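You operate a simulated robot arm through the tools that you are given. There is no shell and no other tool. Be economical: measure what you need, move in short steps, check, and stop when the job is done.

Carry out the task below with a simulated two-armed robot. There is one attempt and no reset: what you move stays moved.

JOB
Switch the air conditioner off, wipe the dust patch off its filter with the red pad and shut the grille.
Fine: off before the grille opens; it stays off; pad back where it lay. What is to be rubbed or washed off counts as gone when no trace of it is left.

The check looks at the end state, three seconds after you hand in, the way a careful person would. Anything else that was tipped, shoved, dropped, spilled or broken makes it a failure.

ROBOT AND FRAMES
Two 7-joint arms with two-finger parallel grippers on one trunk, on a base that drives. Base frame: it is fixed to the floor where the robot stands at the start and does not move with it; the origin is under the middle of the robot, x ahead of it, y to its left, z up. Units: m, degrees, N and s.
The left shoulder is at the start at [0.07, 0.134, 1.201], the right one opposite. With the tool pointing down near the work surface each hand reaches from about 0.1 to 0.62 m from the robot's upright axis, wherever it stands, measured 20 degrees to its own side. Places, roughly: blue power button [0.4, 0, 1.2]; dust patch [0.5, 0.1, 0.6]; grille door [0.5, 0.1, 0.5]; minus button [0.4, 0.1, 1.2]; plus button [0.4, 0.1, 1.2]. Payload 1.57 kg a hand.
The tool frame of a hand sits at the grasp point between the pads (the TCP): z along the fingers, y along the line on which they close. The tips reach 0.03 m beyond it. The gripper opens to 0.08 m. The fingers are 0.017 m wide and 0.012 m thick; the gripper's body (0.04 by 0.082 m) begins 0.08 m behind the TCP.
Orientation is that of the tool frame in the base frame, as [roll, pitch, yaw] about the fixed x, y, z axes, in that order (R = Rz(yaw) Ry(pitch) Rx(roll)). With the fingers straight down and closing along the base's y, the tool's x points along the base's -x, its y along +y and its z along -z.

CONTROLS
- The arms move only by the tool send_rows. It takes "left_plan", "right_plan" or both (then of equal length, played together; a hand with none holds still); each is one flat list of numbers, 7 for each row, row after row: the turn, a rotation vector about the tool's x, y, z in units of 6 degrees (1.0 is 6 degrees), then the shift along the tool's x, y, z in units of 30 mm (1.0 is 30 mm), then the opening in per cent of the stroke, from 0 (shut) to 100 (fully open). In form: [wx, wy, wz, dx, dy, dz, jaw, wx, wy, wz, dx, dy, dz, jaw, ...]. A call has 1 to 20 rows; each row shifts and turns the commanded pose from where the row before left it, along the tool's axes as they then stand. A call with a number of a shift or a turn outside -1 to 1 is refused whole. Each row takes 0.2 s and may step no farther than 0.05 m and 8.6 degrees from the row before; otherwise, or with a gripper value out of range, the whole call is refused. Where a pose cannot be reached the arm comes as near as it can. A force on the tool above 40 N (or 10 N above the force at the start of the call, whichever is more), or a blocked arm, ends the call early, and 0.2 s more pass. Each finger travels about 0.153 m/s and halts on what it meets, pressing with about 22 N; the grip force reading is that of the motor and also rises with nothing between the fingers. The clock runs only during rows and for 0.2 s after the last one: add rows that do not move to give the fingers time. The reply holds the time, the measured pose of the TCP, the force on the tool along the base axes, the opening and the grip force, in the units named above and with some noise, with the torque about the TCP (base axes, N m) and any sound that the robot's microphone picked up.
- Cameras (640 x 400 px; columns grow to the right, rows downward): "scene" is now at [0.1253, 0.0269, 1.4127]; the picture's right is [0.30, -0.95, -0.00], its down [-0.70, -0.22, -0.68] and it looks along [0.65, 0.20, -0.73] (base axes); focal length 214 px, centre (320, 200). "left" rides on the left gripper at [0.072, 0.007, -0.122] in its tool frame; the picture's right is [-0.09, 1.00, 0.00], its down [-0.84, -0.08, -0.54] and it looks along [-0.54, -0.05, 0.84] (tool axes); focal length 238 px, centre (320, 200). "right" rides on the right gripper at [0.072, -0.007, -0.122] in its tool frame; the picture's right is [0.09, 1.00, 0.00], its down [-0.84, 0.08, -0.54] and it looks along [-0.54, 0.05, 0.84] (tool axes); focal length 238 px, centre (320, 200).
- get_image(camera): a new picture of that camera. It takes no simulated time.
- slide_trunk(by): slides the trunk up (or, below 0, down) by that many m; the arms and the scene camera ride with it, the base frame stays. It gives what a move gives, with no picture.
- roll_base(legs): drives the robot by 1 to 6 legs, each [ahead, left, turn to the left] in m, m and degrees, along the robot's own axes; the way and the turn of a leg run together, so that a leg with both is an arc; at most 1.5 m and 180 degrees a leg. The arms and the cameras ride along, it lands a little off, and it stops where it bumps. It gives what a move gives.
- pan_tilt(pan, tilt): turns the head with the scene camera to pan (to the left, within 86 degrees either way) and tilt (down, from -29 to 69), counted from straight ahead of the robot. It gives what a move gives.
- pixel_to_xyz(camera, pixels): for up to 12 pixels [column, row] of the newest picture of that camera ("zoom" is the newest enlarged one), the place [x, y, z] in the base frame of the surface seen there, good to about 0.002 m. It takes no simulated time.
- inspect(camera, box): a new picture of the part [left, top, right, bottom] of that camera's present view, enlarged. It takes no simulated time.
- close_job(): hands the job in; it is judged then, once.

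Go step by step. Measure first, check grasps and placings, and put right what went wrong. The budget is 80 turns and 78 pictures, counting those below and the enlarged ones. Unless the task says otherwise, let go and move clear before handing in, and close with one line.

The tools are called after "Call:" as a command line: name --argument value ..., lists and objects as JSON in quotes. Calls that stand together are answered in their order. send_rows: Moves the arms, as the interface text tells. Its arguments: {"type":"object","properties":{"left_plan":{"type":"array","items":{"type":"number"}},"right_plan":{"type":"array","items":{"type":"number"}}},"required":[]} The other tools are called the same way: slide_trunk (by) slides the trunk up or down; roll_base (legs) drives the base; pan_tilt (pan, tilt) turns the head that bears the scene camera; get_image (camera) takes a picture; pixel_to_xyz (camera, pixels) gives the place of the surface under pixels of a picture; inspect (camera, box) takes an enlarged picture of a part of a camera's view; close_job () hands the job in.

At the start:

```text
t: 0.0
left_position: [0.3415, 0.3234, 1.3355]
left_tool_rot: [179.8, 0.0, -179.9]
left_force: [0.6, 0.1, 0.1]
left_moment: [0.02, -0.01, 0.01]
left_grip_width: 0.0799
left_grasp_force: 0.2
right_position: [0.3848, -0.0575, 1.3344]
right_tool_rot: [179.9, 0.1, 179.9]
right_force: [0.5, 0.7, -0.7]
right_moment: [0.01, 0.03, -0.03]
right_grip_width: 0.0801
right_grasp_force: 0.1
trunk travel left (down, up): [-0.775, 0.165]
robot x, y, heading: [0.0008, 0.0021, -0.1]
head pan, tilt: [17.3, 47.0]
```

scene: 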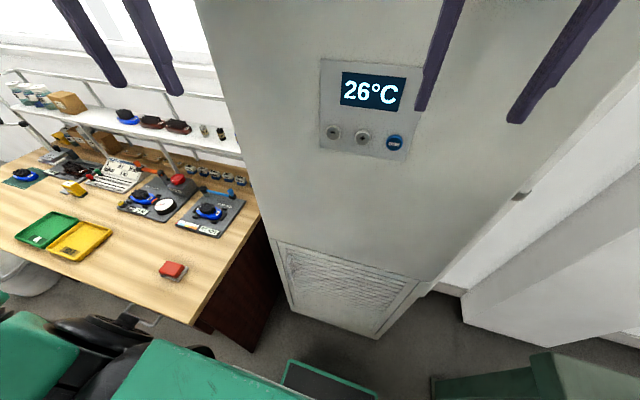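
right: 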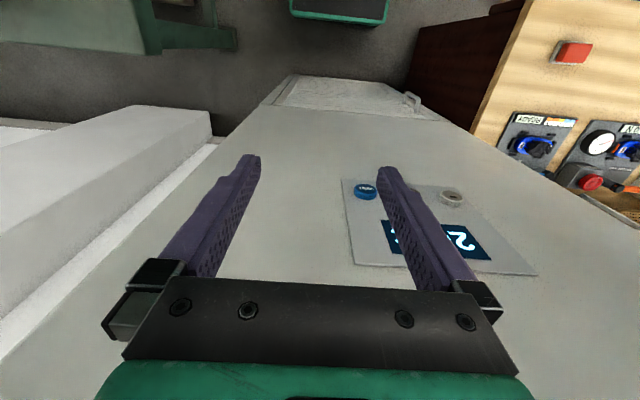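
left: 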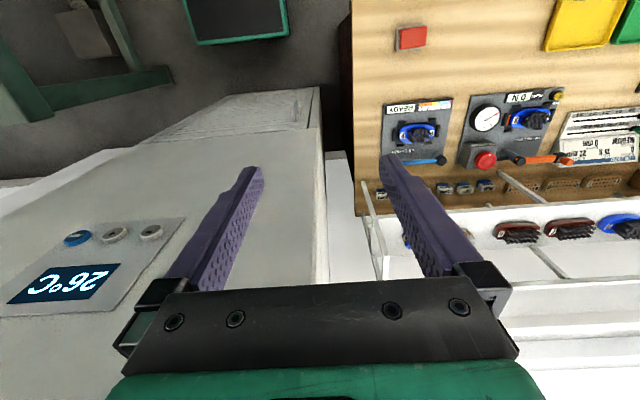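

The scene shows the panel with its blue button near (394,142), the grille near (345,285) and the red pad near (173,270). I'll measure these first.

Call:
pixel_to_xyz --camera "scene" --pixels '[[394, 142], [363, 138], [333, 133], [400, 155], [325, 70], [278, 243], [416, 283], [378, 336], [294, 308], [173, 268], [162, 276], [186, 268]]'

Call:
inspect --camera "scene" --box '[260, 220, 440, 340]'

Call:
inspect --camera "scene" --box '[130, 240, 220, 300]'

Call:
inspect --camera "right" --box '[240, 60, 440, 200]'

```text
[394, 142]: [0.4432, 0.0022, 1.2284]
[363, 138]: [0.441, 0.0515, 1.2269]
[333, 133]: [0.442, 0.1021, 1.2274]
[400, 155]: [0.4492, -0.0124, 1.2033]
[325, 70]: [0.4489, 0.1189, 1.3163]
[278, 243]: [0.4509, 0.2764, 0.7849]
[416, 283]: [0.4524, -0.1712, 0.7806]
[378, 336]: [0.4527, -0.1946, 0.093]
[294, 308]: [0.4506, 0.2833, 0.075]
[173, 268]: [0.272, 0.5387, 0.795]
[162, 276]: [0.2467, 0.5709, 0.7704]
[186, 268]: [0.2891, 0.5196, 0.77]
```

```text
3.33 times, centred on (350, 280) of scene
```

zoom: 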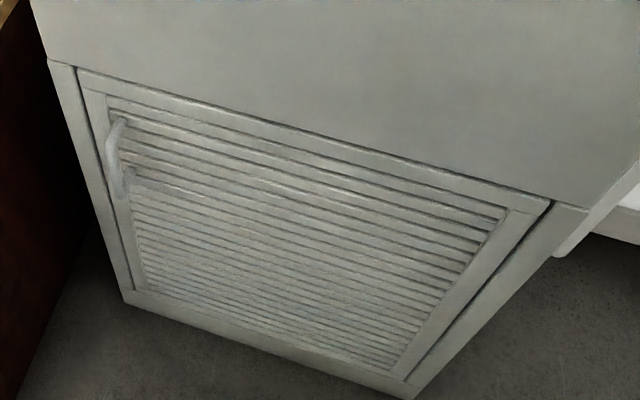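

```text
6.67 times, centred on (175, 270) of scene
```

zoom: 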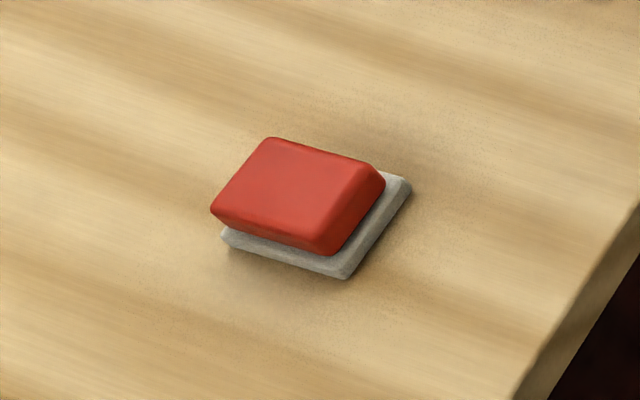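

```text
2.86 times, centred on (340, 130) of right
```

zoom: 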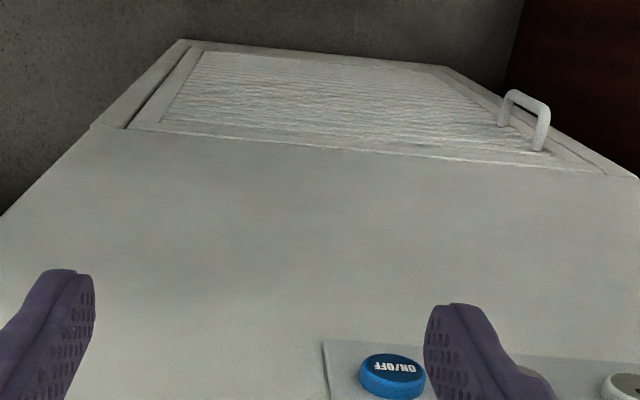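

The front face is at x≈0.45, the blue button is at (0.443, 0.002, 1.228), and the door handle is on the left with the hinge on the right (y≈-0.17). I'll look around for room to back off.

Call:
pan_tilt --pan 75 --tilt 40

Call:
get_image --camera "scene"

Call:
pan_tilt --pan -60 --tilt 45

Call:
get_image --camera "scene"

```text
t: 1.3
left_position: [0.3404, 0.3229, 1.3347]
left_tool_rot: [180.0, 0.0, -180.0]
left_force: [0.1, -0.7, 0.1]
left_moment: [-0.01, -0.04, 0.03]
left_grip_width: 0.0802
left_grasp_force: 0.0
right_position: [0.3866, -0.0576, 1.3356]
right_tool_rot: [179.9, 0.2, 180.0]
right_force: [0.0, 0.1, -0.2]
right_moment: [0.02, 0.0, 0.01]
right_grip_width: 0.0799
right_grasp_force: 0.2
trunk travel left (down, up): [-0.775, 0.165]
robot x, y, heading: [0.0013, 0.0019, 0.1]
head pan, tilt: [75.0, 40.0]
```

```text
71 pictures are left
```

scene: 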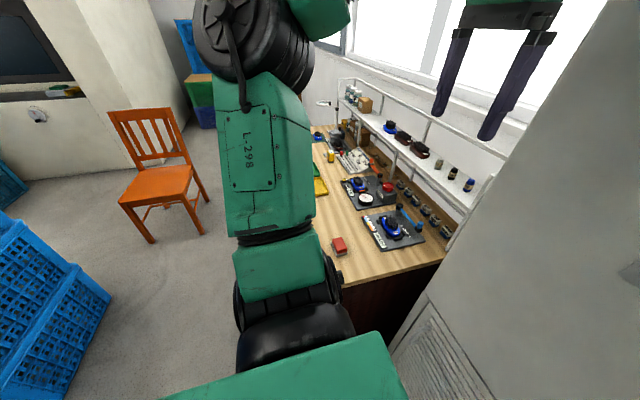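

```text
t: 3.4
left_position: [0.3396, 0.3239, 1.3345]
left_tool_rot: [179.9, 0.0, 180.0]
left_force: [0.3, 0.7, 0.3]
left_moment: [0.01, 0.01, 0.01]
left_grip_width: 0.08
left_grasp_force: 0.0
right_position: [0.3837, -0.0566, 1.335]
right_tool_rot: [179.8, 0.1, -179.9]
right_force: [-0.3, -0.8, 0.3]
right_moment: [-0.01, 0.03, 0.01]
right_grip_width: 0.08
right_grasp_force: 0.0
trunk travel left (down, up): [-0.775, 0.165]
robot x, y, heading: [-0.0019, 0.0007, -0.1]
head pan, tilt: [-60.0, 45.0]
```

```text
70 pictures are left
```

scene: 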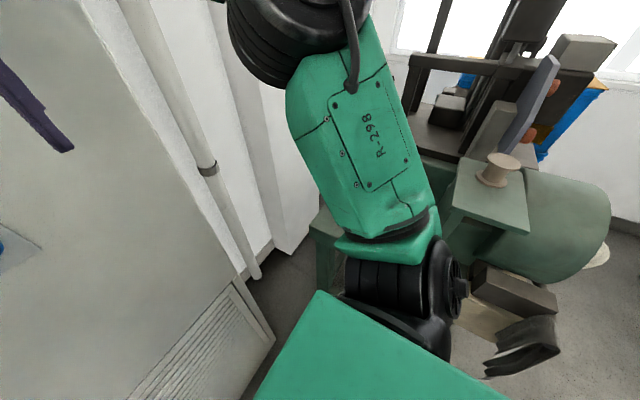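

There is a machine on the right (460,200) and crates behind-left. I'll back off modestly; first I'll measure the machine's distance.

Call:
pixel_to_xyz --camera "scene" --pixels '[[480, 195], [545, 230], [520, 350], [490, 375], [330, 230], [600, 260], [500, 285]]'

Call:
roll_base --legs '[[-0.2, 0, 0]]'

Call:
pan_tilt --pan 86 --tilt 55

Call:
get_image --camera "scene"

```text
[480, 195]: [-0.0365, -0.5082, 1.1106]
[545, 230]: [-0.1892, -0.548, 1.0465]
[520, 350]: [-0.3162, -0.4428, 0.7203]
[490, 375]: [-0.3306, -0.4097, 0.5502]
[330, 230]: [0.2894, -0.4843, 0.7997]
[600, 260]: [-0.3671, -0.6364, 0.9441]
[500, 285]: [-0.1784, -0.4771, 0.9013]
```

```text
t: 5.0
left_position: [0.143, 0.3234, 1.3333]
left_tool_rot: [180.0, -0.2, -180.0]
left_force: [-0.6, -0.5, -0.2]
left_moment: [-0.02, 0.06, 0.02]
left_grip_width: 0.0801
left_grasp_force: 0.0
right_position: [0.1871, -0.0585, 1.3336]
right_tool_rot: [179.9, -0.2, 179.9]
right_force: [1.8, 0.9, 0.1]
right_moment: [0.0, 0.04, 0.02]
right_grip_width: 0.0799
right_grasp_force: 0.1
trunk travel left (down, up): [-0.775, 0.165]
robot x, y, heading: [-0.2046, -0.0019, -0.0]
head pan, tilt: [-60.0, 45.0]
```

```text
t: 7.3
left_position: [0.1397, 0.3245, 1.3347]
left_tool_rot: [180.0, 0.1, 180.0]
left_force: [-0.2, -0.3, 0.6]
left_moment: [0.0, 0.0, 0.01]
left_grip_width: 0.0799
left_grasp_force: 0.0
right_position: [0.1833, -0.0577, 1.3347]
right_tool_rot: [-180.0, 0.1, 179.9]
right_force: [-0.5, 0.5, 0.0]
right_moment: [0.0, 0.02, 0.0]
right_grip_width: 0.0799
right_grasp_force: 0.1
trunk travel left (down, up): [-0.775, 0.165]
robot x, y, heading: [-0.2023, 0.0, 0.1]
head pan, tilt: [85.9, 55.0]
```

```text
69 pictures are left
```

scene: 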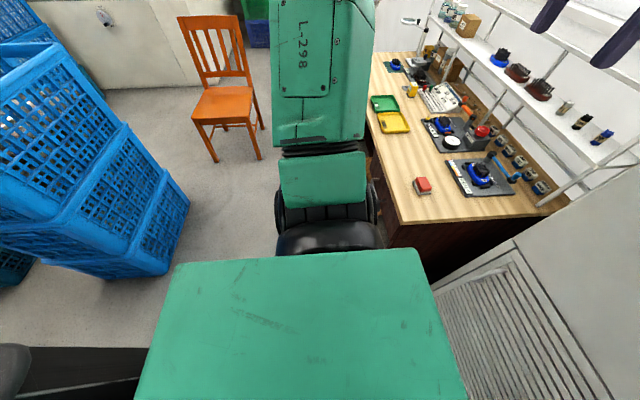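

Crates are at left. I'll measure crate and base box edges, then do the button.

Call:
pixel_to_xyz --camera "scene" --pixels '[[175, 265], [410, 250], [150, 380], [465, 395], [160, 270], [188, 200], [60, 350], [320, 240], [280, 170], [10, 370], [423, 180], [400, 220]]'

Call:
pan_tilt --pan 0 --tilt 40

Call:
get_image --camera "scene"

```text
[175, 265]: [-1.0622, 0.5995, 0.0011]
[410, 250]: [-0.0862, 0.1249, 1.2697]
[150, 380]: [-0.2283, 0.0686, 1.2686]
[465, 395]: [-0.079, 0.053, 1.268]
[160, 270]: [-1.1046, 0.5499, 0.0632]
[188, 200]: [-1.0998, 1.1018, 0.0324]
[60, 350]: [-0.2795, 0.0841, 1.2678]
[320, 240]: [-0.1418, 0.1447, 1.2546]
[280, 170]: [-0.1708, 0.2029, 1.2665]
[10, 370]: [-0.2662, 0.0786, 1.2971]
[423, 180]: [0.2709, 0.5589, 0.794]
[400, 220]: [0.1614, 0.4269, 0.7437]
```

```text
t: 8.9
left_position: [0.1405, 0.3234, 1.3343]
left_tool_rot: [-179.9, 0.0, -179.9]
left_force: [0.7, -0.4, 0.9]
left_moment: [0.02, -0.01, 0.0]
left_grip_width: 0.0802
left_grasp_force: 0.1
right_position: [0.1839, -0.058, 1.3352]
right_tool_rot: [179.8, 0.1, 180.0]
right_force: [-0.5, 0.3, 0.9]
right_moment: [-0.01, -0.01, -0.01]
right_grip_width: 0.0798
right_grasp_force: 0.1
trunk travel left (down, up): [-0.775, 0.165]
robot x, y, heading: [-0.2006, -0.0022, -0.3]
head pan, tilt: [0.0, 40.0]
```

```text
68 pictures are left
```

scene: 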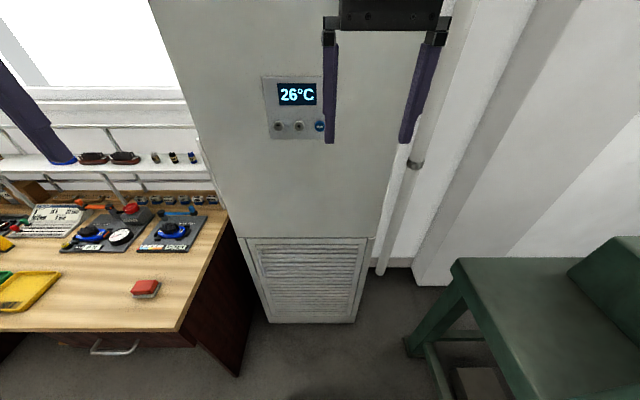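

The bay in front is clear. I'll turn the right hand to point forward with the fingers shut.

Call:
send_rows --right_plan '[0, -1, 0, 0, 0, 0, 0, 0, -1, 0, 0, 0, 0, 0, 0, -1, 0, 0, 0, 0, 0, 0, -1, 0, 0, 0, 0, 0, 0, -1, 0, 0, 0, 0, 0, 0, -1, 0, 0, 0, 0, 0, 0, -1, 0, 0, 0, 0, 0, 0, -1, 0, 0, 0, 0, 0, 0, -1, 0, 0, 0, 0, 0, 0, -1, 0, 0, 0, 0, 0, 0, -1, 0, 0, 0, 0, 0, 0, -1, 0, 0, 0, 0, 0, 0, -1, 0, 0, 0, 0, 0, 0, -1, 0, 0, 0, 0, 0, 0, -1, 0, 0, 0, 0, 0]'

Call:
get_image --camera "scene"

```text
t: 12.1
left_position: [0.1404, 0.3241, 1.3341]
left_tool_rot: [-179.9, 0.0, -179.9]
left_force: [0.5, 0.4, 0.0]
left_moment: [-0.01, -0.03, -0.02]
left_grip_width: 0.0798
left_grasp_force: 0.0
right_position: [0.1843, -0.0579, 1.3358]
right_tool_rot: [31.8, 89.8, 31.6]
right_force: [0.0, 0.7, -0.8]
right_moment: [-0.01, 0.02, 0.02]
right_grip_width: 0.0
right_grasp_force: 20.9
trunk travel left (down, up): [-0.775, 0.165]
robot x, y, heading: [-0.2, 0.0014, -0.3]
head pan, tilt: [0.0, 40.0]
```

```text
67 pictures are left
```

scene: 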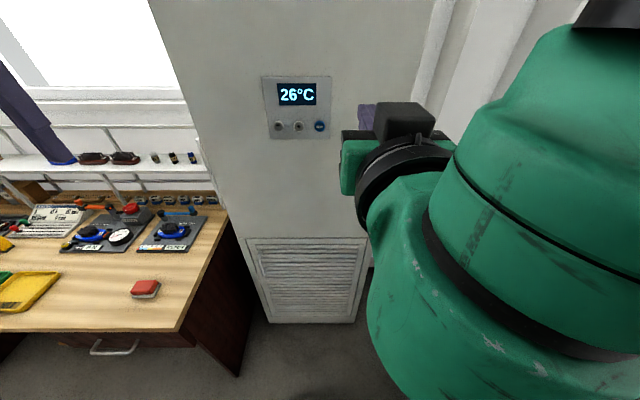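

The hand points forward. I'll bring the shut tips level with the blue button, about 2 cm short of it.

Call:
send_rows --right_plan '[0, 0, 0, 0.9, 0.5, 0, 0, 0, 0, 0, 0.9, 0.5, 0.5, 0, 0, 0, 0, 0.9, 0.5, 1, 0, 0, 0, 0, 0.9, 0.5, 1, 0, 0, 0, 0, 0, 0, 1, 0, 0, 0, 0, 0, 0, 1, 0, 0, 0, 0, 0, 0, 1, 0, 0, 0, 0, 0, 0, 0.7, 0, 0, 0, 0, 0, 0, 0.7, 0]'

Call:
inspect --camera "scene" --box '[240, 60, 400, 160]'

Call:
get_image --camera "right"

```text
t: 14.1
left_position: [0.1404, 0.3228, 1.3342]
left_tool_rot: [-180.0, -0.1, -180.0]
left_force: [-0.5, 0.3, -0.4]
left_moment: [-0.01, 0.06, 0.0]
left_grip_width: 0.0799
left_grasp_force: 0.1
right_position: [0.3931, 0.0014, 1.2255]
right_tool_rot: [75.3, 89.9, 75.2]
right_force: [-0.4, 0.6, 0.3]
right_moment: [-0.01, 0.03, 0.02]
right_grip_width: 0.0001
right_grasp_force: 20.7
trunk travel left (down, up): [-0.775, 0.165]
robot x, y, heading: [-0.2026, -0.0035, -0.2]
head pan, tilt: [0.0, 40.0]
```

```text
4.00 times, centred on (320, 110) of scene
```

zoom: 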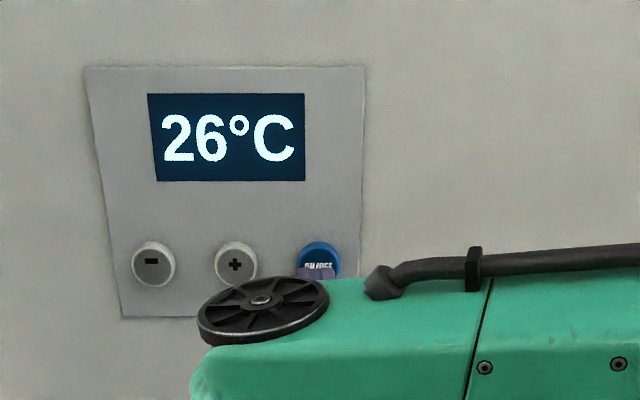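

```text
65 pictures are left
```

right: 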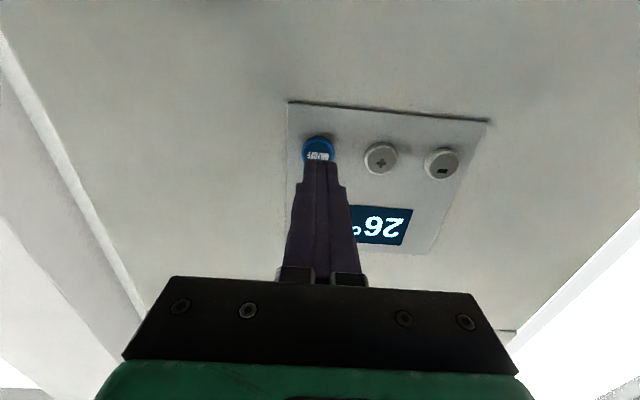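

The tip lines up with the button (318,150 in the right view). I'll press in small steps.

Call:
send_rows --right_plan '[0, 0, 0, 0, 0, 0.3, 0, 0, 0, 0, 0, 0, 0.25, 0, 0, 0, 0, 0, 0, 0.1, 0, 0, 0, 0, 0, 0, 0.1, 0]'

Call:
inspect --camera "scene" --box '[240, 60, 400, 160]'

```text
t: 15.1
left_position: [0.1393, 0.3239, 1.3338]
left_tool_rot: [180.0, -0.1, 180.0]
left_force: [0.2, 0.4, -0.8]
left_moment: [0.04, -0.02, 0.03]
left_grip_width: 0.0798
left_grasp_force: 0.1
right_position: [0.414, 0.0012, 1.227]
right_tool_rot: [25.8, 89.9, 25.7]
right_force: [-0.4, 0.4, 0.3]
right_moment: [0.03, 0.0, -0.03]
right_grip_width: 0.0001
right_grasp_force: 20.7
trunk travel left (down, up): [-0.775, 0.165]
robot x, y, heading: [-0.2052, 0.0008, -0.3]
head pan, tilt: [0.0, 40.0]
```

```text
4.00 times, centred on (320, 110) of scene
```

zoom: 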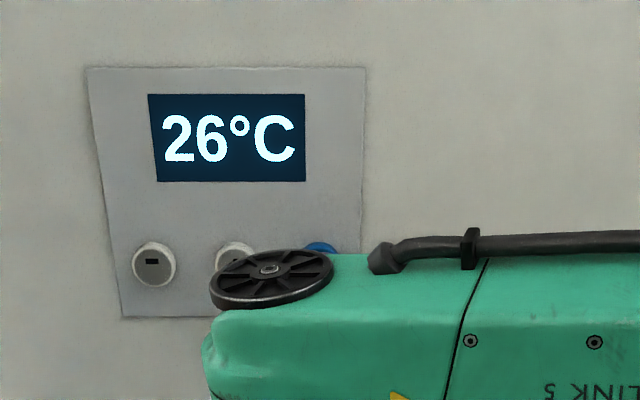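

No contact force yet, so I'll push a few more millimetres.

Call:
send_rows --right_plan '[0, 0, 0, 0, 0, 0.08, 0, 0, 0, 0, 0, 0, 0.08, 0]'

Call:
inspect --camera "scene" --box '[240, 60, 400, 160]'

```text
t: 15.7
left_position: [0.138, 0.3226, 1.3366]
left_tool_rot: [-180.0, 0.1, 179.9]
left_force: [-0.6, -1.1, -0.2]
left_moment: [0.01, -0.02, -0.02]
left_grip_width: 0.08
left_grasp_force: 0.1
right_position: [0.4171, 0.0028, 1.2275]
right_tool_rot: [32.2, 89.9, 32.1]
right_force: [-4.2, -0.2, -2.4]
right_moment: [-0.02, 0.08, 0.0]
right_grip_width: 0.0
right_grasp_force: 20.8
trunk travel left (down, up): [-0.775, 0.165]
robot x, y, heading: [-0.2049, -0.003, -0.1]
head pan, tilt: [0.0, 40.0]
heard: click
```

```text
4.00 times, centred on (320, 110) of scene
```

zoom: 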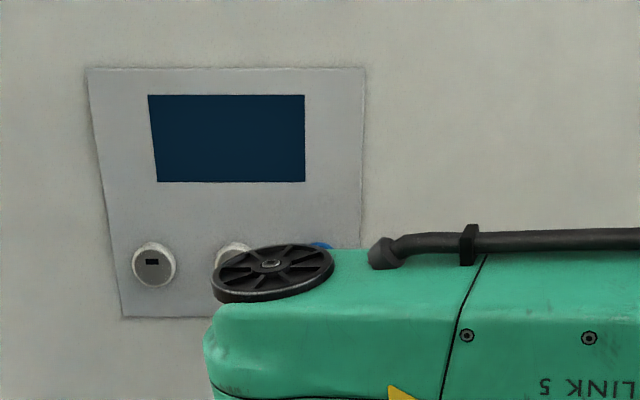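

The display is dark, so the unit is off. I'll retract straight, back the robot up, lower the trunk and look at the grille.

Call:
send_rows --right_plan '[0, 0, 0, 0, 0, -1, 0, 0, 0, 0, 0, 0, -1, 0, 0, 0, 0, 0, 0, -1, 0, 0, 0, 0, 0, 0, -1, 0]'

Call:
roll_base --legs '[[-0.2, 0, 0]]'

Call:
slide_trunk --by -0.4

Call:
pan_tilt --pan 5 --tilt 25

Call:
get_image --camera "scene"

```text
t: 16.7
left_position: [0.1377, 0.3241, 1.3346]
left_tool_rot: [179.9, 0.0, -179.9]
left_force: [-0.2, 0.3, 0.5]
left_moment: [0.01, -0.02, 0.02]
left_grip_width: 0.0801
left_grasp_force: 0.1
right_position: [0.2971, 0.0022, 1.2279]
right_tool_rot: [20.9, 90.0, 20.8]
right_force: [-0.4, 0.5, -0.7]
right_moment: [0.01, 0.0, -0.02]
right_grip_width: 0.0
right_grasp_force: 21.2
trunk travel left (down, up): [-0.775, 0.165]
robot x, y, heading: [-0.204, 0.0009, -0.3]
head pan, tilt: [0.0, 40.0]
```

```text
t: 18.3
left_position: [-0.0548, 0.3228, 1.334]
left_tool_rot: [-180.0, -0.2, 179.9]
left_force: [-0.6, -0.3, -0.5]
left_moment: [0.0, -0.03, 0.0]
left_grip_width: 0.0801
left_grasp_force: 0.0
right_position: [0.1035, 0.0016, 1.2254]
right_tool_rot: [142.3, 89.8, 142.1]
right_force: [-0.4, 0.2, -1.2]
right_moment: [-0.01, -0.02, 0.03]
right_grip_width: 0.0001
right_grasp_force: 21.2
trunk travel left (down, up): [-0.775, 0.165]
robot x, y, heading: [-0.3993, 0.0015, -0.2]
head pan, tilt: [0.0, 40.0]
```

```text
t: 22.2
left_position: [-0.058, 0.3238, 0.9349]
left_tool_rot: [180.0, -0.1, 179.9]
left_force: [0.2, -0.7, -0.3]
left_moment: [0.0, 0.02, 0.02]
left_grip_width: 0.08
left_grasp_force: 0.1
right_position: [0.0999, 0.0024, 0.8272]
right_tool_rot: [41.1, 89.8, 40.8]
right_force: [0.8, -1.0, 0.4]
right_moment: [-0.02, 0.03, 0.01]
right_grip_width: 0.0002
right_grasp_force: 21.5
trunk travel left (down, up): [-0.375, 0.565]
robot x, y, heading: [-0.3988, 0.0025, 0.2]
head pan, tilt: [0.0, 40.0]
```

```text
t: 22.9
left_position: [-0.0581, 0.3229, 0.9346]
left_tool_rot: [179.9, -0.1, 179.9]
left_force: [0.3, -0.1, -0.5]
left_moment: [0.01, 0.03, 0.01]
left_grip_width: 0.0798
left_grasp_force: 0.1
right_position: [0.1004, 0.0016, 0.8273]
right_tool_rot: [42.4, 89.9, 42.2]
right_force: [-0.2, 0.6, -0.2]
right_moment: [0.0, 0.03, -0.01]
right_grip_width: 0.0001
right_grasp_force: 21.4
trunk travel left (down, up): [-0.375, 0.565]
robot x, y, heading: [-0.3981, -0.0014, -0.2]
head pan, tilt: [5.0, 25.0]
```

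```text
62 pictures are left
```

scene: 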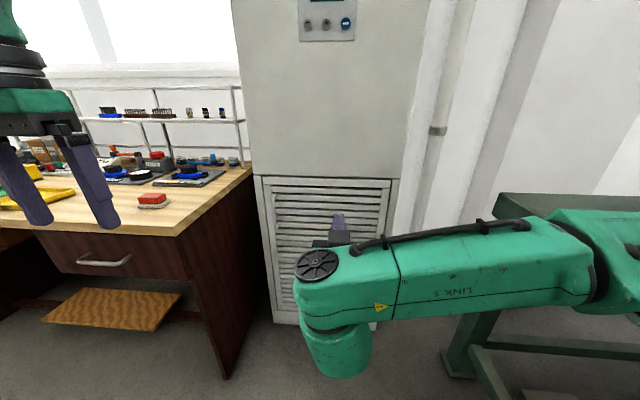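

I'll zoom in on the handle area of the grille and on the bench edge near it.

Call:
inspect --camera "scene" --box '[245, 165, 325, 245]'

Call:
pixel_to_xyz --camera "scene" --pixels '[[180, 235], [255, 175], [225, 375], [258, 180], [395, 180], [270, 318], [500, 210], [450, 370], [280, 280]]'

```text
5.00 times, centred on (285, 205) of scene
```

zoom: 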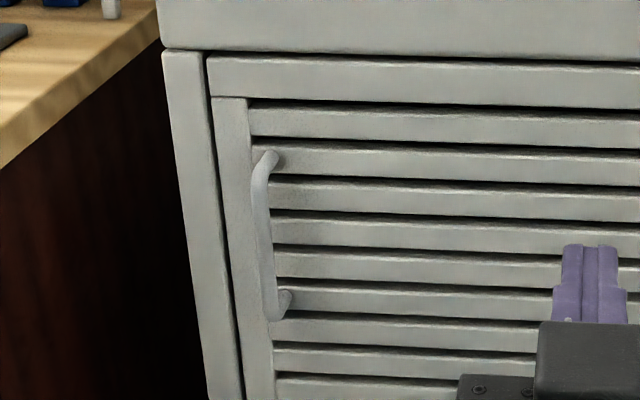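

```text
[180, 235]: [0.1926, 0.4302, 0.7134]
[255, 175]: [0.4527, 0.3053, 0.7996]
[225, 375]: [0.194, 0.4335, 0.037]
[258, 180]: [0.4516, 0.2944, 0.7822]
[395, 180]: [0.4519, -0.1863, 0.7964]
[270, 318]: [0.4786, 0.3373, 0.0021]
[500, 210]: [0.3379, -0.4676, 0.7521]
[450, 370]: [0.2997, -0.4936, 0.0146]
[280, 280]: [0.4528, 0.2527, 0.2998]
```

Call:
pixel_to_xyz --camera "zoom" --pixels '[[263, 235], [260, 190], [268, 290], [210, 80], [300, 240], [230, 240], [276, 155], [286, 300], [210, 55]]'

```text
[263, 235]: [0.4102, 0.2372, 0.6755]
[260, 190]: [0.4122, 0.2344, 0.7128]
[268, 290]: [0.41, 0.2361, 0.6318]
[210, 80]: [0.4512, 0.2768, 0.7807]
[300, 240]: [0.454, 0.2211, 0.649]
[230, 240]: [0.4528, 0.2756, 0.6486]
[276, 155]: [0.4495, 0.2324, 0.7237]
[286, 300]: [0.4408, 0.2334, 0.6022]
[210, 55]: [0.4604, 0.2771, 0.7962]
```

The handle is a vertical bar: front at x≈0.41, y≈0.236, z 0.62–0.72, with the hinge near (0.455,-0.19). I'll move the robot to about (-0.3, 0.2) and lower the right hand in line with it.

Call:
roll_base --legs '[[0.1, 0.2, 0]]'

Call:
send_rows --right_plan '[0, 0, 0, 1, 0, 0, 60, 0, 0, 0, 1, 0, 0, 60, 0, 0, 0, 1, 0, 0, 60, 0, 0, 0, 1, 0, 0, 60, 0, 0, 0, 1, 0, 0, 60]'

Call:
get_image --camera "right"

Call:
get_image --camera "scene"

```text
t: 24.6
left_position: [0.0426, 0.5232, 0.934]
left_tool_rot: [180.0, -0.1, 180.0]
left_force: [0.3, 0.2, 0.3]
left_moment: [-0.01, 0.0, -0.04]
left_grip_width: 0.0801
left_grasp_force: 0.2
right_position: [0.202, 0.2024, 0.8265]
right_tool_rot: [26.7, 89.9, 26.3]
right_force: [0.1, 0.1, 0.6]
right_moment: [0.02, 0.01, 0.01]
right_grip_width: 0.0
right_grasp_force: 21.3
trunk travel left (down, up): [-0.375, 0.565]
robot x, y, heading: [-0.3001, 0.1995, -0.5]
head pan, tilt: [5.0, 25.0]
```

```text
t: 25.8
left_position: [0.0422, 0.5228, 0.934]
left_tool_rot: [-179.8, 0.0, 179.8]
left_force: [-0.2, -0.5, 0.3]
left_moment: [0.0, 0.02, 0.04]
left_grip_width: 0.0802
left_grasp_force: 0.0
right_position: [0.201, 0.2012, 0.6755]
right_tool_rot: [48.5, 89.9, 48.2]
right_force: [-0.2, -0.7, -0.5]
right_moment: [-0.01, -0.01, 0.0]
right_grip_width: 0.0481
right_grasp_force: 0.1
trunk travel left (down, up): [-0.375, 0.565]
robot x, y, heading: [-0.2977, 0.2012, 0.1]
head pan, tilt: [5.0, 25.0]
```

```text
60 pictures are left
```

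right: 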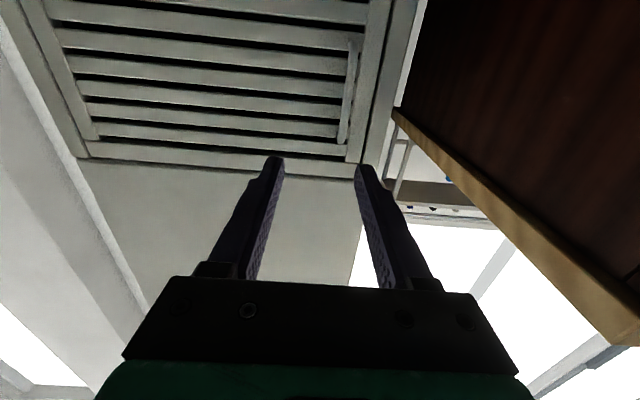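

```text
59 pictures are left
```

scene: 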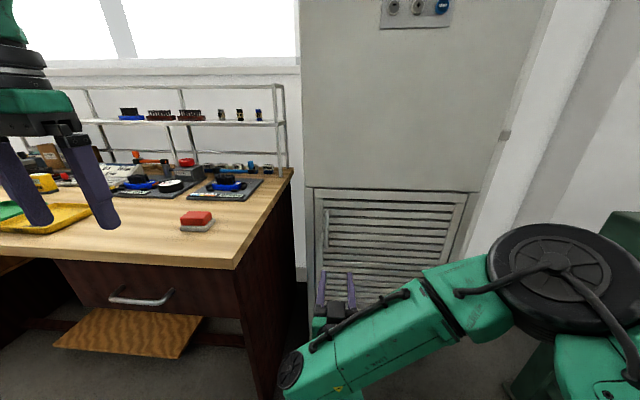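

The handle shows at (348,90) in the right view. I'll slide over to y≈0.236 and forward to x≈0.37.

Call:
send_rows --right_plan '[0, 0, 0, 0, 0.6, 0.8, 60, 0, 0, 0, 0, 0.57, 0.9, 60, 0, 0, 0, 0, 0, 1, 60, 0, 0, 0, 0, 0, 1, 60, 0, 0, 0, 0, 0, 1, 60, 0, 0, 0, 0, 0, 0.9, 60]'

Call:
get_image --camera "right"

Call:
inspect --camera "scene" --box '[270, 180, 430, 300]'

```text
t: 27.2
left_position: [0.0421, 0.5227, 0.9351]
left_tool_rot: [-179.9, -0.1, -180.0]
left_force: [0.2, -0.4, 0.2]
left_moment: [0.01, 0.0, -0.02]
left_grip_width: 0.0801
left_grasp_force: 0.0
right_position: [0.3704, 0.2352, 0.6755]
right_tool_rot: [67.3, 89.9, 67.1]
right_force: [0.8, -0.3, 0.6]
right_moment: [0.01, 0.02, 0.0]
right_grip_width: 0.0481
right_grasp_force: 0.1
trunk travel left (down, up): [-0.375, 0.565]
robot x, y, heading: [-0.2996, 0.2014, -0.4]
head pan, tilt: [5.0, 25.0]
```

```text
58 pictures are left
```

right: 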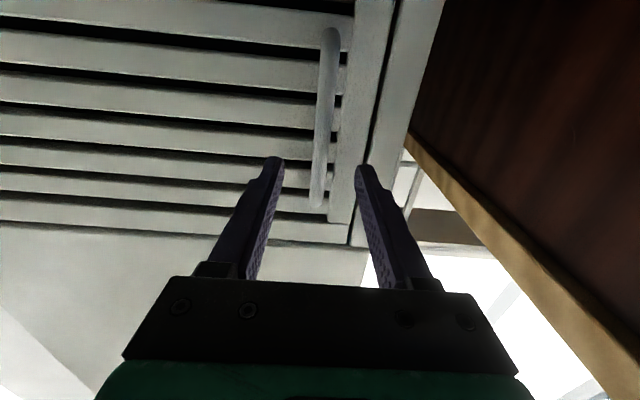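

```text
3.33 times, centred on (350, 240) of scene
```

zoom: 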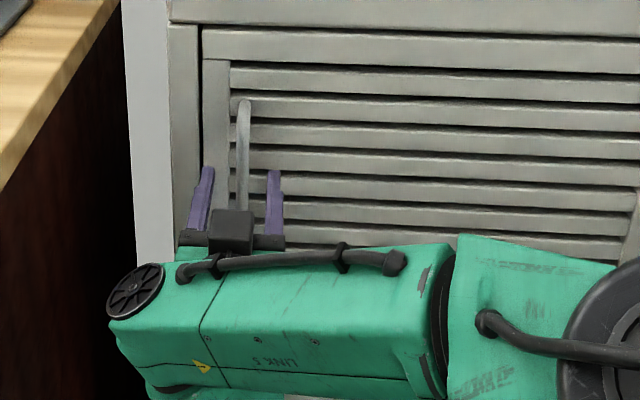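

The handle bar sits between the fingers. I'll advance 3 cm and close.

Call:
send_rows --right_plan '[0, 0, 0, 0, 0, 0.6, 60, 0, 0, 0, 0, 0, 0.4, 60, 0, 0, 0, 0, 0, 0, 0, 0, 0, 0, 0, 0, 0, 0, 0, 0, 0, 0, 0, 0, 0]'

Call:
get_image --camera "right"

```text
t: 28.4
left_position: [0.0427, 0.5229, 0.9344]
left_tool_rot: [179.9, 0.0, 180.0]
left_force: [-0.3, -0.1, 0.0]
left_moment: [0.03, -0.01, -0.01]
left_grip_width: 0.0799
left_grasp_force: 0.1
right_position: [0.3997, 0.2356, 0.6772]
right_tool_rot: [40.6, 90.0, 40.3]
right_force: [1.2, -0.5, -0.7]
right_moment: [-0.06, 0.0, -0.04]
right_grip_width: 0.0118
right_grasp_force: 28.6
trunk travel left (down, up): [-0.375, 0.565]
robot x, y, heading: [-0.3001, 0.1998, -0.3]
head pan, tilt: [5.0, 25.0]
```

```text
56 pictures are left
```

right: 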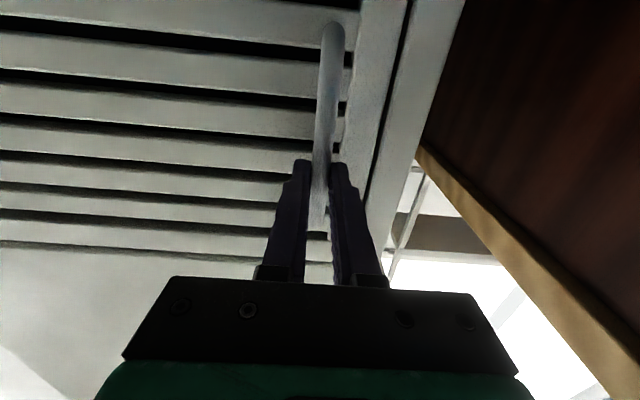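

The 12 mm bar is gripped. I'll pull the first ~10° along the door's arc and check the forces.

Call:
send_rows --right_plan '[-0.583, 0, 0, 0, -0.138, -0.863, 0, -0.583, 0, 0, 0, -0.138, -0.863, 0, -0.583, 0, 0, 0, -0.138, -0.863, 0]'

Call:
get_image --camera "scene"

```text
t: 29.2
left_position: [0.0431, 0.5224, 0.9339]
left_tool_rot: [179.9, 0.0, 179.8]
left_force: [0.2, 0.5, -0.6]
left_moment: [-0.02, 0.0, 0.01]
left_grip_width: 0.0801
left_grasp_force: 0.0
right_position: [0.3241, 0.2169, 0.6776]
right_tool_rot: [57.9, 89.7, 68.2]
right_force: [0.6, -6.6, -0.6]
right_moment: [-0.27, 0.18, -0.27]
right_grip_width: 0.012
right_grasp_force: 29.0
trunk travel left (down, up): [-0.375, 0.565]
robot x, y, heading: [-0.2996, 0.2003, -0.2]
head pan, tilt: [5.0, 25.0]
```

```text
55 pictures are left
```

scene: 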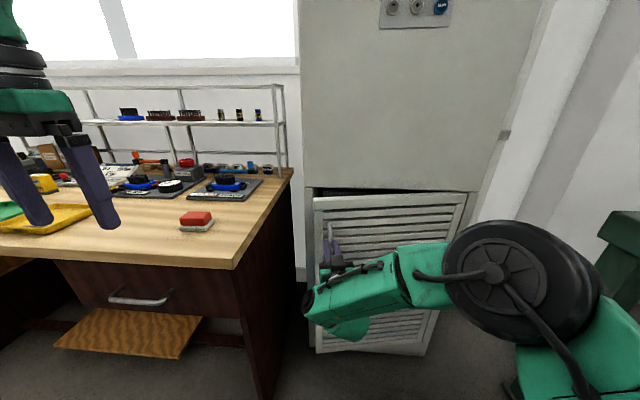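

The door swings; the force (-6.6 N along y) suggests a slightly smaller radius. I'll continue with a corrected arc.

Call:
send_rows --right_plan '[-0.583, 0, 0, 0, -0.2, -0.82, 0, -0.583, 0, 0, 0, -0.18, -0.82, 0, -0.583, 0, 0, 0, -0.14, -0.82, 0, -0.583, 0, 0, 0, -0.14, -0.82, 0, -0.583, 0, 0, 0, -0.14, -0.82, 0, -0.583, 0, 0, 0, -0.14, -0.82, 0]'

Call:
get_image --camera "scene"

```text
t: 29.8
left_position: [0.0444, 0.5224, 0.934]
left_tool_rot: [-180.0, -0.1, 179.7]
left_force: [-0.3, 0.1, 0.0]
left_moment: [-0.02, -0.03, 0.02]
left_grip_width: 0.0802
left_grasp_force: 0.2
right_position: [0.2845, 0.2019, 0.6777]
right_tool_rot: [-178.3, 88.9, -165.2]
right_force: [4.2, -10.4, -7.0]
right_moment: [-0.09, 0.64, -0.33]
right_grip_width: 0.0117
right_grasp_force: 28.7
right hand out of reach, approached as far as the arm can: row 1, 2
trunk travel left (down, up): [-0.375, 0.565]
robot x, y, heading: [-0.3034, 0.2003, -0.1]
head pan, tilt: [5.0, 25.0]
stopped in row 2 (right hand): the force on the tool passed its limit (the readings are from after the stop); the commanded pose is now the measured one
```

```text
54 pictures are left
```

scene: 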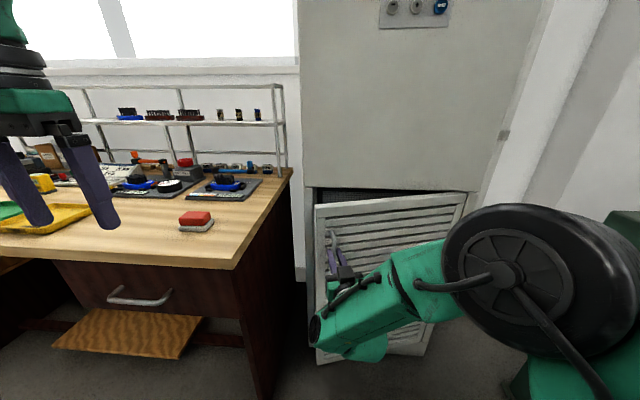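

The wrist reached its yaw limit at about 13°, with the door open ~17°. I'll keep the hand's orientation and follow the arc, letting the bar turn in the grip.

Call:
send_rows --right_plan '[0, 0, 0, 0, -0.18, -0.923, 0, 0, 0, 0, 0, -0.25, -0.933, 0, 0, 0, 0, 0, -0.317, -0.914, 0]'

```text
t: 30.6
left_position: [0.0465, 0.5202, 0.9356]
left_tool_rot: [179.9, -0.2, 179.7]
left_force: [-0.3, 0.3, 0.5]
left_moment: [0.02, 0.0, -0.03]
left_grip_width: 0.0799
left_grasp_force: 0.0
right_position: [0.2106, 0.1644, 0.6791]
right_tool_rot: [174.0, 89.0, -172.2]
right_force: [6.3, -9.4, -14.5]
right_moment: [-0.31, 0.76, -0.27]
right_grip_width: 0.0116
right_grasp_force: 29.2
trunk travel left (down, up): [-0.375, 0.565]
robot x, y, heading: [-0.3036, 0.2017, -0.2]
head pan, tilt: [5.0, 25.0]
```

Forces are modest and the door is at ~28°. I'll continue along the arc, easing the hand down slightly.

Call:
send_rows --right_plan '[0, 0, 0, 0.06, -0.43, -0.888, 0, 0, 0, 0, 0.03, -0.46, -0.86, 0, 0, 0, 0, 0, -0.5, -0.826, 0]'

Call:
get_image --camera "scene"

```text
t: 31.5
left_position: [0.0475, 0.5186, 0.9331]
left_tool_rot: [180.0, -0.3, 179.7]
left_force: [-0.2, -0.2, -0.2]
left_moment: [0.0, -0.01, 0.03]
left_grip_width: 0.0798
left_grasp_force: 0.2
right_position: [0.1441, 0.1118, 0.6802]
right_tool_rot: [-167.0, 89.0, -154.8]
right_force: [14.8, -14.3, -10.1]
right_moment: [-0.35, 0.81, -0.36]
right_grip_width: 0.0116
right_grasp_force: 28.3
right hand out of reach, approached as far as the arm can: row 2, 3
trunk travel left (down, up): [-0.375, 0.565]
robot x, y, heading: [-0.2965, 0.2043, -0.7]
head pan, tilt: [5.0, 25.0]
stopped in row 3 (right hand): the force on the tool passed its limit (the readings are from after the stop); the commanded pose is now the measured one
```

```text
53 pictures are left
```

scene: 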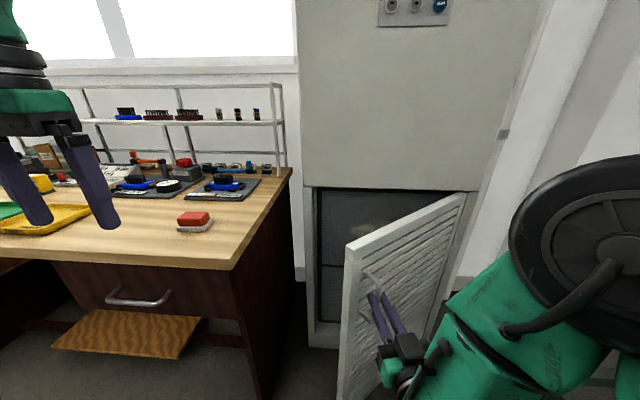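

The door is open ~42° but the arm is at its limit. I'll release the handle and drive straight back to clear it.

Call:
send_rows --right_plan '[0, 0, 0, 0, 0, 0, 80, 0, 0, 0, 0, 0, 0, 80, 0, 0, 0, 0, 0, 0, 80, 0, 0, 0, 0, 0, -0.7, 80, 0, 0, 0, 0, 0, -0.7, 80]'

Call:
roll_base --legs '[[-0.2, 0, 0]]'

Call:
get_image --camera "scene"

```text
t: 32.7
left_position: [0.0431, 0.5211, 0.9346]
left_tool_rot: [-180.0, 0.1, 179.7]
left_force: [-0.3, 0.4, 0.3]
left_moment: [0.03, 0.02, -0.02]
left_grip_width: 0.0801
left_grasp_force: 0.1
right_position: [0.1314, 0.1076, 0.6879]
right_tool_rot: [81.4, 86.0, 91.0]
right_force: [-0.1, -0.6, 0.6]
right_moment: [0.01, 0.0, 0.0]
right_grip_width: 0.0638
right_grasp_force: 0.0
right hand out of reach, approached as far as the arm can: row 4, 5
trunk travel left (down, up): [-0.375, 0.565]
robot x, y, heading: [-0.2982, 0.1971, -0.4]
head pan, tilt: [5.0, 25.0]
```

```text
t: 34.3
left_position: [-0.1586, 0.5225, 0.9351]
left_tool_rot: [179.9, 0.0, 179.8]
left_force: [-0.7, -0.2, -0.4]
left_moment: [0.01, -0.02, -0.01]
left_grip_width: 0.0798
left_grasp_force: 0.1
right_position: [-0.0701, 0.1075, 0.6871]
right_tool_rot: [81.9, 86.1, 91.7]
right_force: [1.2, 0.1, -0.7]
right_moment: [0.0, 0.02, 0.0]
right_grip_width: 0.0638
right_grasp_force: 0.1
trunk travel left (down, up): [-0.375, 0.565]
robot x, y, heading: [-0.4964, 0.2007, -0.1]
head pan, tilt: [5.0, 25.0]
```

```text
52 pictures are left
```

scene: 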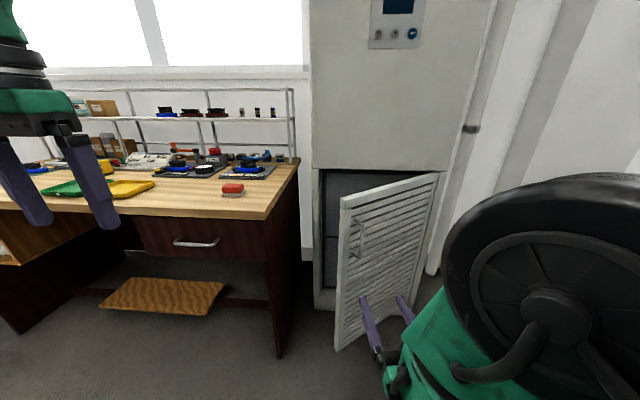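

The handle is free and the door stays at ~42°. I'll shut the jaw, extend the right hand, go left around the door edge and forward inside it.

Call:
send_rows --right_plan '[0, 0, 0, 0, 0, 1, 0, 0, 0, 0, 0, 0, 1, 0, 0, 0, 0, 0, 0, 1, 0, 0, 0, 0, 0, 0, 1, 0, 0, 0, 0, 0, 0, 1, 0]'

Call:
roll_base --legs '[[0, 0.14, 0]]'

Call:
get_image --camera "scene"

```text
t: 35.5
left_position: [-0.1572, 0.5232, 0.9344]
left_tool_rot: [179.9, 0.0, 179.7]
left_force: [0.3, -0.4, -0.2]
left_moment: [-0.01, 0.0, 0.0]
left_grip_width: 0.0798
left_grasp_force: 0.1
right_position: [0.0666, 0.1588, 0.6996]
right_tool_rot: [85.5, 86.1, 95.0]
right_force: [0.6, 1.2, -0.4]
right_moment: [-0.01, 0.02, 0.0]
right_grip_width: 0.0
right_grasp_force: 21.4
right hand out of reach, approached as far as the arm can: row 2, 3, 4, 5
trunk travel left (down, up): [-0.375, 0.565]
robot x, y, heading: [-0.5, 0.1996, -0.1]
head pan, tilt: [5.0, 25.0]
```

```text
t: 36.8
left_position: [-0.1563, 0.6636, 0.935]
left_tool_rot: [-180.0, -0.1, 179.9]
left_force: [0.2, 0.6, 0.4]
left_moment: [0.0, -0.01, 0.03]
left_grip_width: 0.0801
left_grasp_force: 0.0
right_position: [0.0664, 0.2997, 0.6998]
right_tool_rot: [84.7, 86.2, 94.4]
right_force: [-0.4, 0.5, -0.6]
right_moment: [-0.02, 0.01, 0.0]
right_grip_width: 0.0
right_grasp_force: 20.9
trunk travel left (down, up): [-0.375, 0.565]
robot x, y, heading: [-0.4997, 0.338, -0.3]
head pan, tilt: [5.0, 25.0]
```

```text
51 pictures are left
```

scene: 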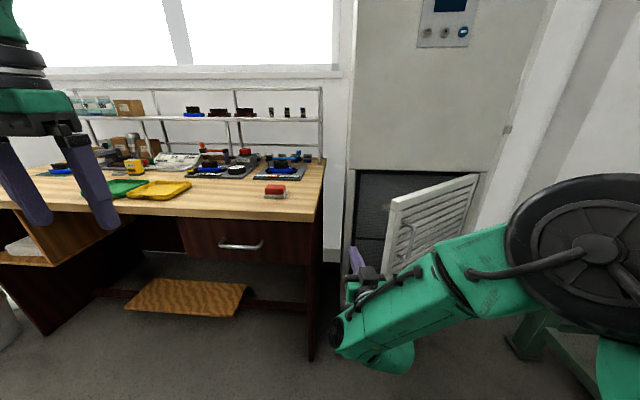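

The hand is at y≈0.30, between the desk and door edge. I'll drive forward 0.13, then right to push the door.

Call:
roll_base --legs '[[0.13, 0, 0]]'

Call:
get_image --camera "scene"

```text
t: 38.1
left_position: [-0.0271, 0.6636, 0.934]
left_tool_rot: [179.9, -0.1, 179.9]
left_force: [0.4, -0.3, -0.1]
left_moment: [0.01, 0.05, 0.02]
left_grip_width: 0.0802
left_grasp_force: 0.0
right_position: [0.197, 0.2995, 0.6993]
right_tool_rot: [85.5, 86.1, 95.3]
right_force: [-1.2, 0.4, 0.2]
right_moment: [-0.02, 0.0, -0.04]
right_grip_width: 0.0
right_grasp_force: 21.3
trunk travel left (down, up): [-0.375, 0.565]
robot x, y, heading: [-0.3707, 0.3408, -0.0]
head pan, tilt: [5.0, 25.0]
```

```text
50 pictures are left
```

scene: 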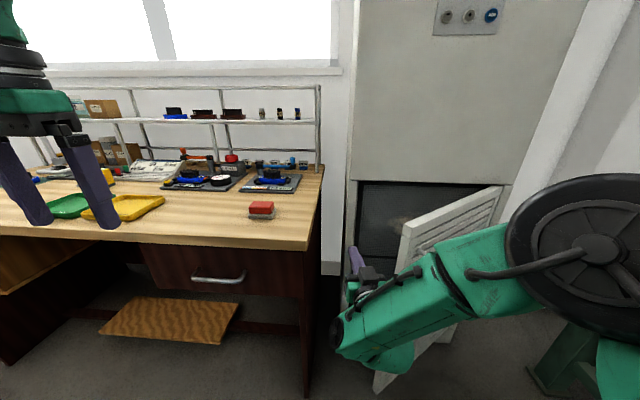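

The fingers are inside the door and the forearm is clear of it. I'll drive right 0.25 to swing the door open.

Call:
roll_base --legs '[[0, -0.25, 0]]'

Call:
get_image --camera "scene"

```text
t: 39.3
left_position: [-0.0287, 0.5575, 0.9339]
left_tool_rot: [179.9, -0.1, 179.9]
left_force: [0.1, 1.0, 0.6]
left_moment: [0.01, 0.0, 0.0]
left_grip_width: 0.08
left_grasp_force: 0.1
right_position: [0.1925, 0.2059, 0.699]
right_tool_rot: [87.7, 85.9, 99.2]
right_force: [-2.3, 2.9, -3.1]
right_moment: [0.0, 0.0, 0.07]
right_grip_width: 0.0
right_grasp_force: 20.8
trunk travel left (down, up): [-0.375, 0.565]
robot x, y, heading: [-0.3678, 0.2406, -0.1]
head pan, tilt: [5.0, 25.0]
stopped in leg 1: the force on the tool passed its limit (the readings are from after the stop); the commanded pose is now the measured one
```

```text
49 pictures are left
```

scene: 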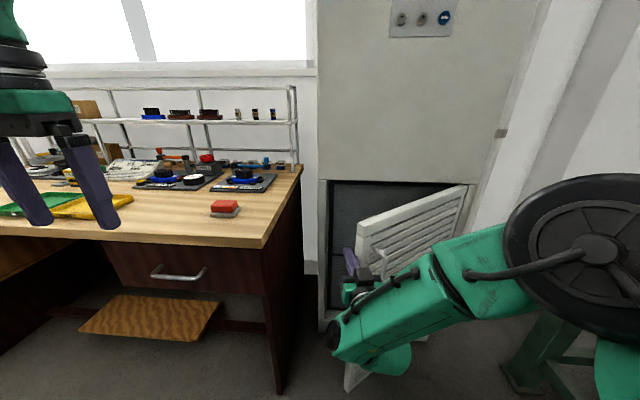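

The door only moved slightly: the right forearm lies in front of the handle and would block it. I'll back out and use the left arm, whose forearm comes from the other side.

Call:
roll_base --legs '[[0, 0.1, 0], [-0.25, 0, 0]]'

Call:
send_rows --right_plan '[0.5, 0.5, 0, -1, 0, -0.5, 0, 0.5, 0.8, 0, -1, 0, -0.5, 0, 0.5, 1, 0, -1, 0, 0, 0, 0, 1, 0, -1, -0.5, 0, 0, 0, 1, 0, -1, -0.5, 0, 0, 0, 1, 0, -1, -0.5, 0, 0, 0, 1, 0, -1, -0.5, 0, 0, 0, 1, 0, 0, -0.5, 0, 0, 0, 1, 0, 0, -0.5, 0, 0, 0, 1, 0, 0, -0.5, 0, 0, 0, 1, 0, 0, -0.5, 0, 0, 0, 1, 0, 0, -0.5, 0, 0, 0, 1, 0, 0, -0.5, 0, 0, 0, 1, 0, 0, -0.5, 0, 0, 0, 1, 0, 0, -0.5, 0, 0]'

Call:
get_image --camera "scene"

```text
t: 41.9
left_position: [-0.2803, 0.66, 0.9347]
left_tool_rot: [-180.0, -0.1, -179.9]
left_force: [-0.7, -0.1, -1.2]
left_moment: [-0.01, -0.03, -0.04]
left_grip_width: 0.0801
left_grasp_force: 0.1
right_position: [-0.0586, 0.3068, 0.6996]
right_tool_rot: [85.4, 86.0, 96.9]
right_force: [-0.6, -0.9, -0.6]
right_moment: [0.03, 0.01, 0.01]
right_grip_width: 0.0
right_grasp_force: 21.0
trunk travel left (down, up): [-0.375, 0.565]
robot x, y, heading: [-0.6245, 0.3339, -0.2]
head pan, tilt: [5.0, 25.0]
```

```text
t: 45.1
left_position: [-0.28, 0.6579, 0.9342]
left_tool_rot: [179.9, -0.1, 180.0]
left_force: [1.2, 0.3, 1.0]
left_moment: [0.04, 0.01, 0.0]
left_grip_width: 0.08
left_grasp_force: 0.1
right_position: [-0.0893, 0.1184, 0.8594]
right_tool_rot: [176.8, 7.0, -178.1]
right_force: [-0.3, -0.5, 0.2]
right_moment: [0.03, 0.03, 0.0]
right_grip_width: 0.0
right_grasp_force: 21.2
right hand out of reach, approached as far as the arm can: row 12, 13, 14, 15
trunk travel left (down, up): [-0.375, 0.565]
robot x, y, heading: [-0.6213, 0.3341, -0.2]
head pan, tilt: [5.0, 25.0]
```

```text
48 pictures are left
```

scene: 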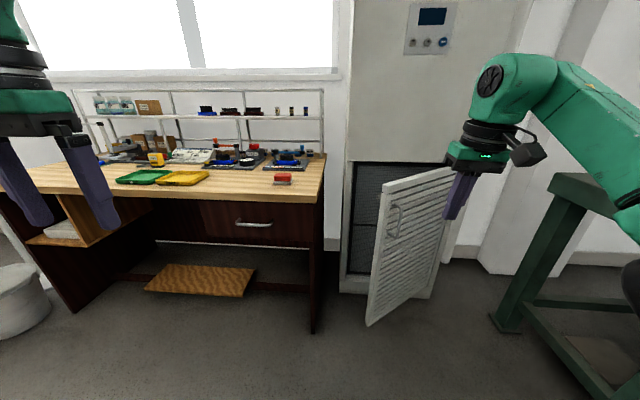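

The door is at ~45° and stays. Better plan: push it with the right fingers pointing down from above, so the arm stays above the door top (z≈0.78). I'll raise the hand, level it, and drive to about (-0.3, 0.2).

Call:
send_rows --right_plan '[0, 0, 0, 0, 0, -1, 0, 0, 0, 0, 0, 0, -1, 0, 0, 0.6, 0, 0.3, 0, -1, 0, 0, 0.5, 0, 0.3, 0, 0, 0]'

Call:
roll_base --legs '[[0.32, -0.13, 0]]'

Call:
get_image --camera "scene"

```text
t: 46.1
left_position: [-0.2794, 0.6586, 0.934]
left_tool_rot: [179.9, -0.2, -179.9]
left_force: [0.1, -0.2, 0.3]
left_moment: [0.0, 0.0, -0.04]
left_grip_width: 0.0798
left_grasp_force: 0.0
right_position: [-0.1567, 0.1327, 0.9146]
right_tool_rot: [176.9, 0.6, -177.8]
right_force: [0.3, -0.1, -0.1]
right_moment: [-0.01, -0.01, -0.03]
right_grip_width: 0.0
right_grasp_force: 21.3
right hand out of reach, approached as far as the arm can: row 1, 2, 3, 4
trunk travel left (down, up): [-0.375, 0.565]
robot x, y, heading: [-0.6194, 0.3389, -0.2]
head pan, tilt: [5.0, 25.0]
```

```text
t: 48.4
left_position: [0.0407, 0.5256, 0.9345]
left_tool_rot: [-180.0, -0.1, 179.8]
left_force: [0.6, -1.2, 0.0]
left_moment: [-0.02, 0.0, -0.01]
left_grip_width: 0.08
left_grasp_force: 0.1
right_position: [0.1641, -0.0022, 0.9133]
right_tool_rot: [176.9, 0.5, -177.9]
right_force: [0.1, 0.5, -0.7]
right_moment: [-0.01, -0.02, 0.04]
right_grip_width: 0.0002
right_grasp_force: 20.9
trunk travel left (down, up): [-0.375, 0.565]
robot x, y, heading: [-0.3037, 0.2057, -0.3]
head pan, tilt: [5.0, 25.0]
```

```text
47 pictures are left
```

scene: 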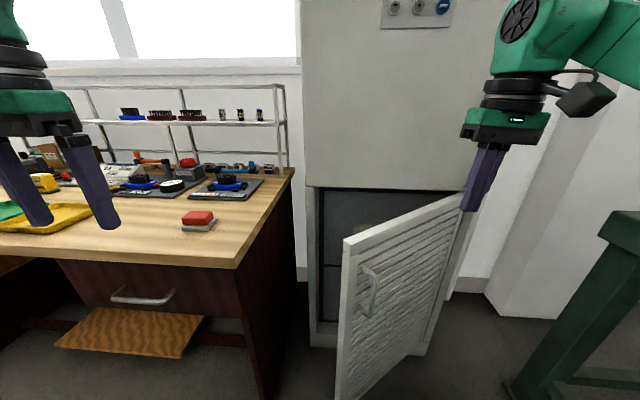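

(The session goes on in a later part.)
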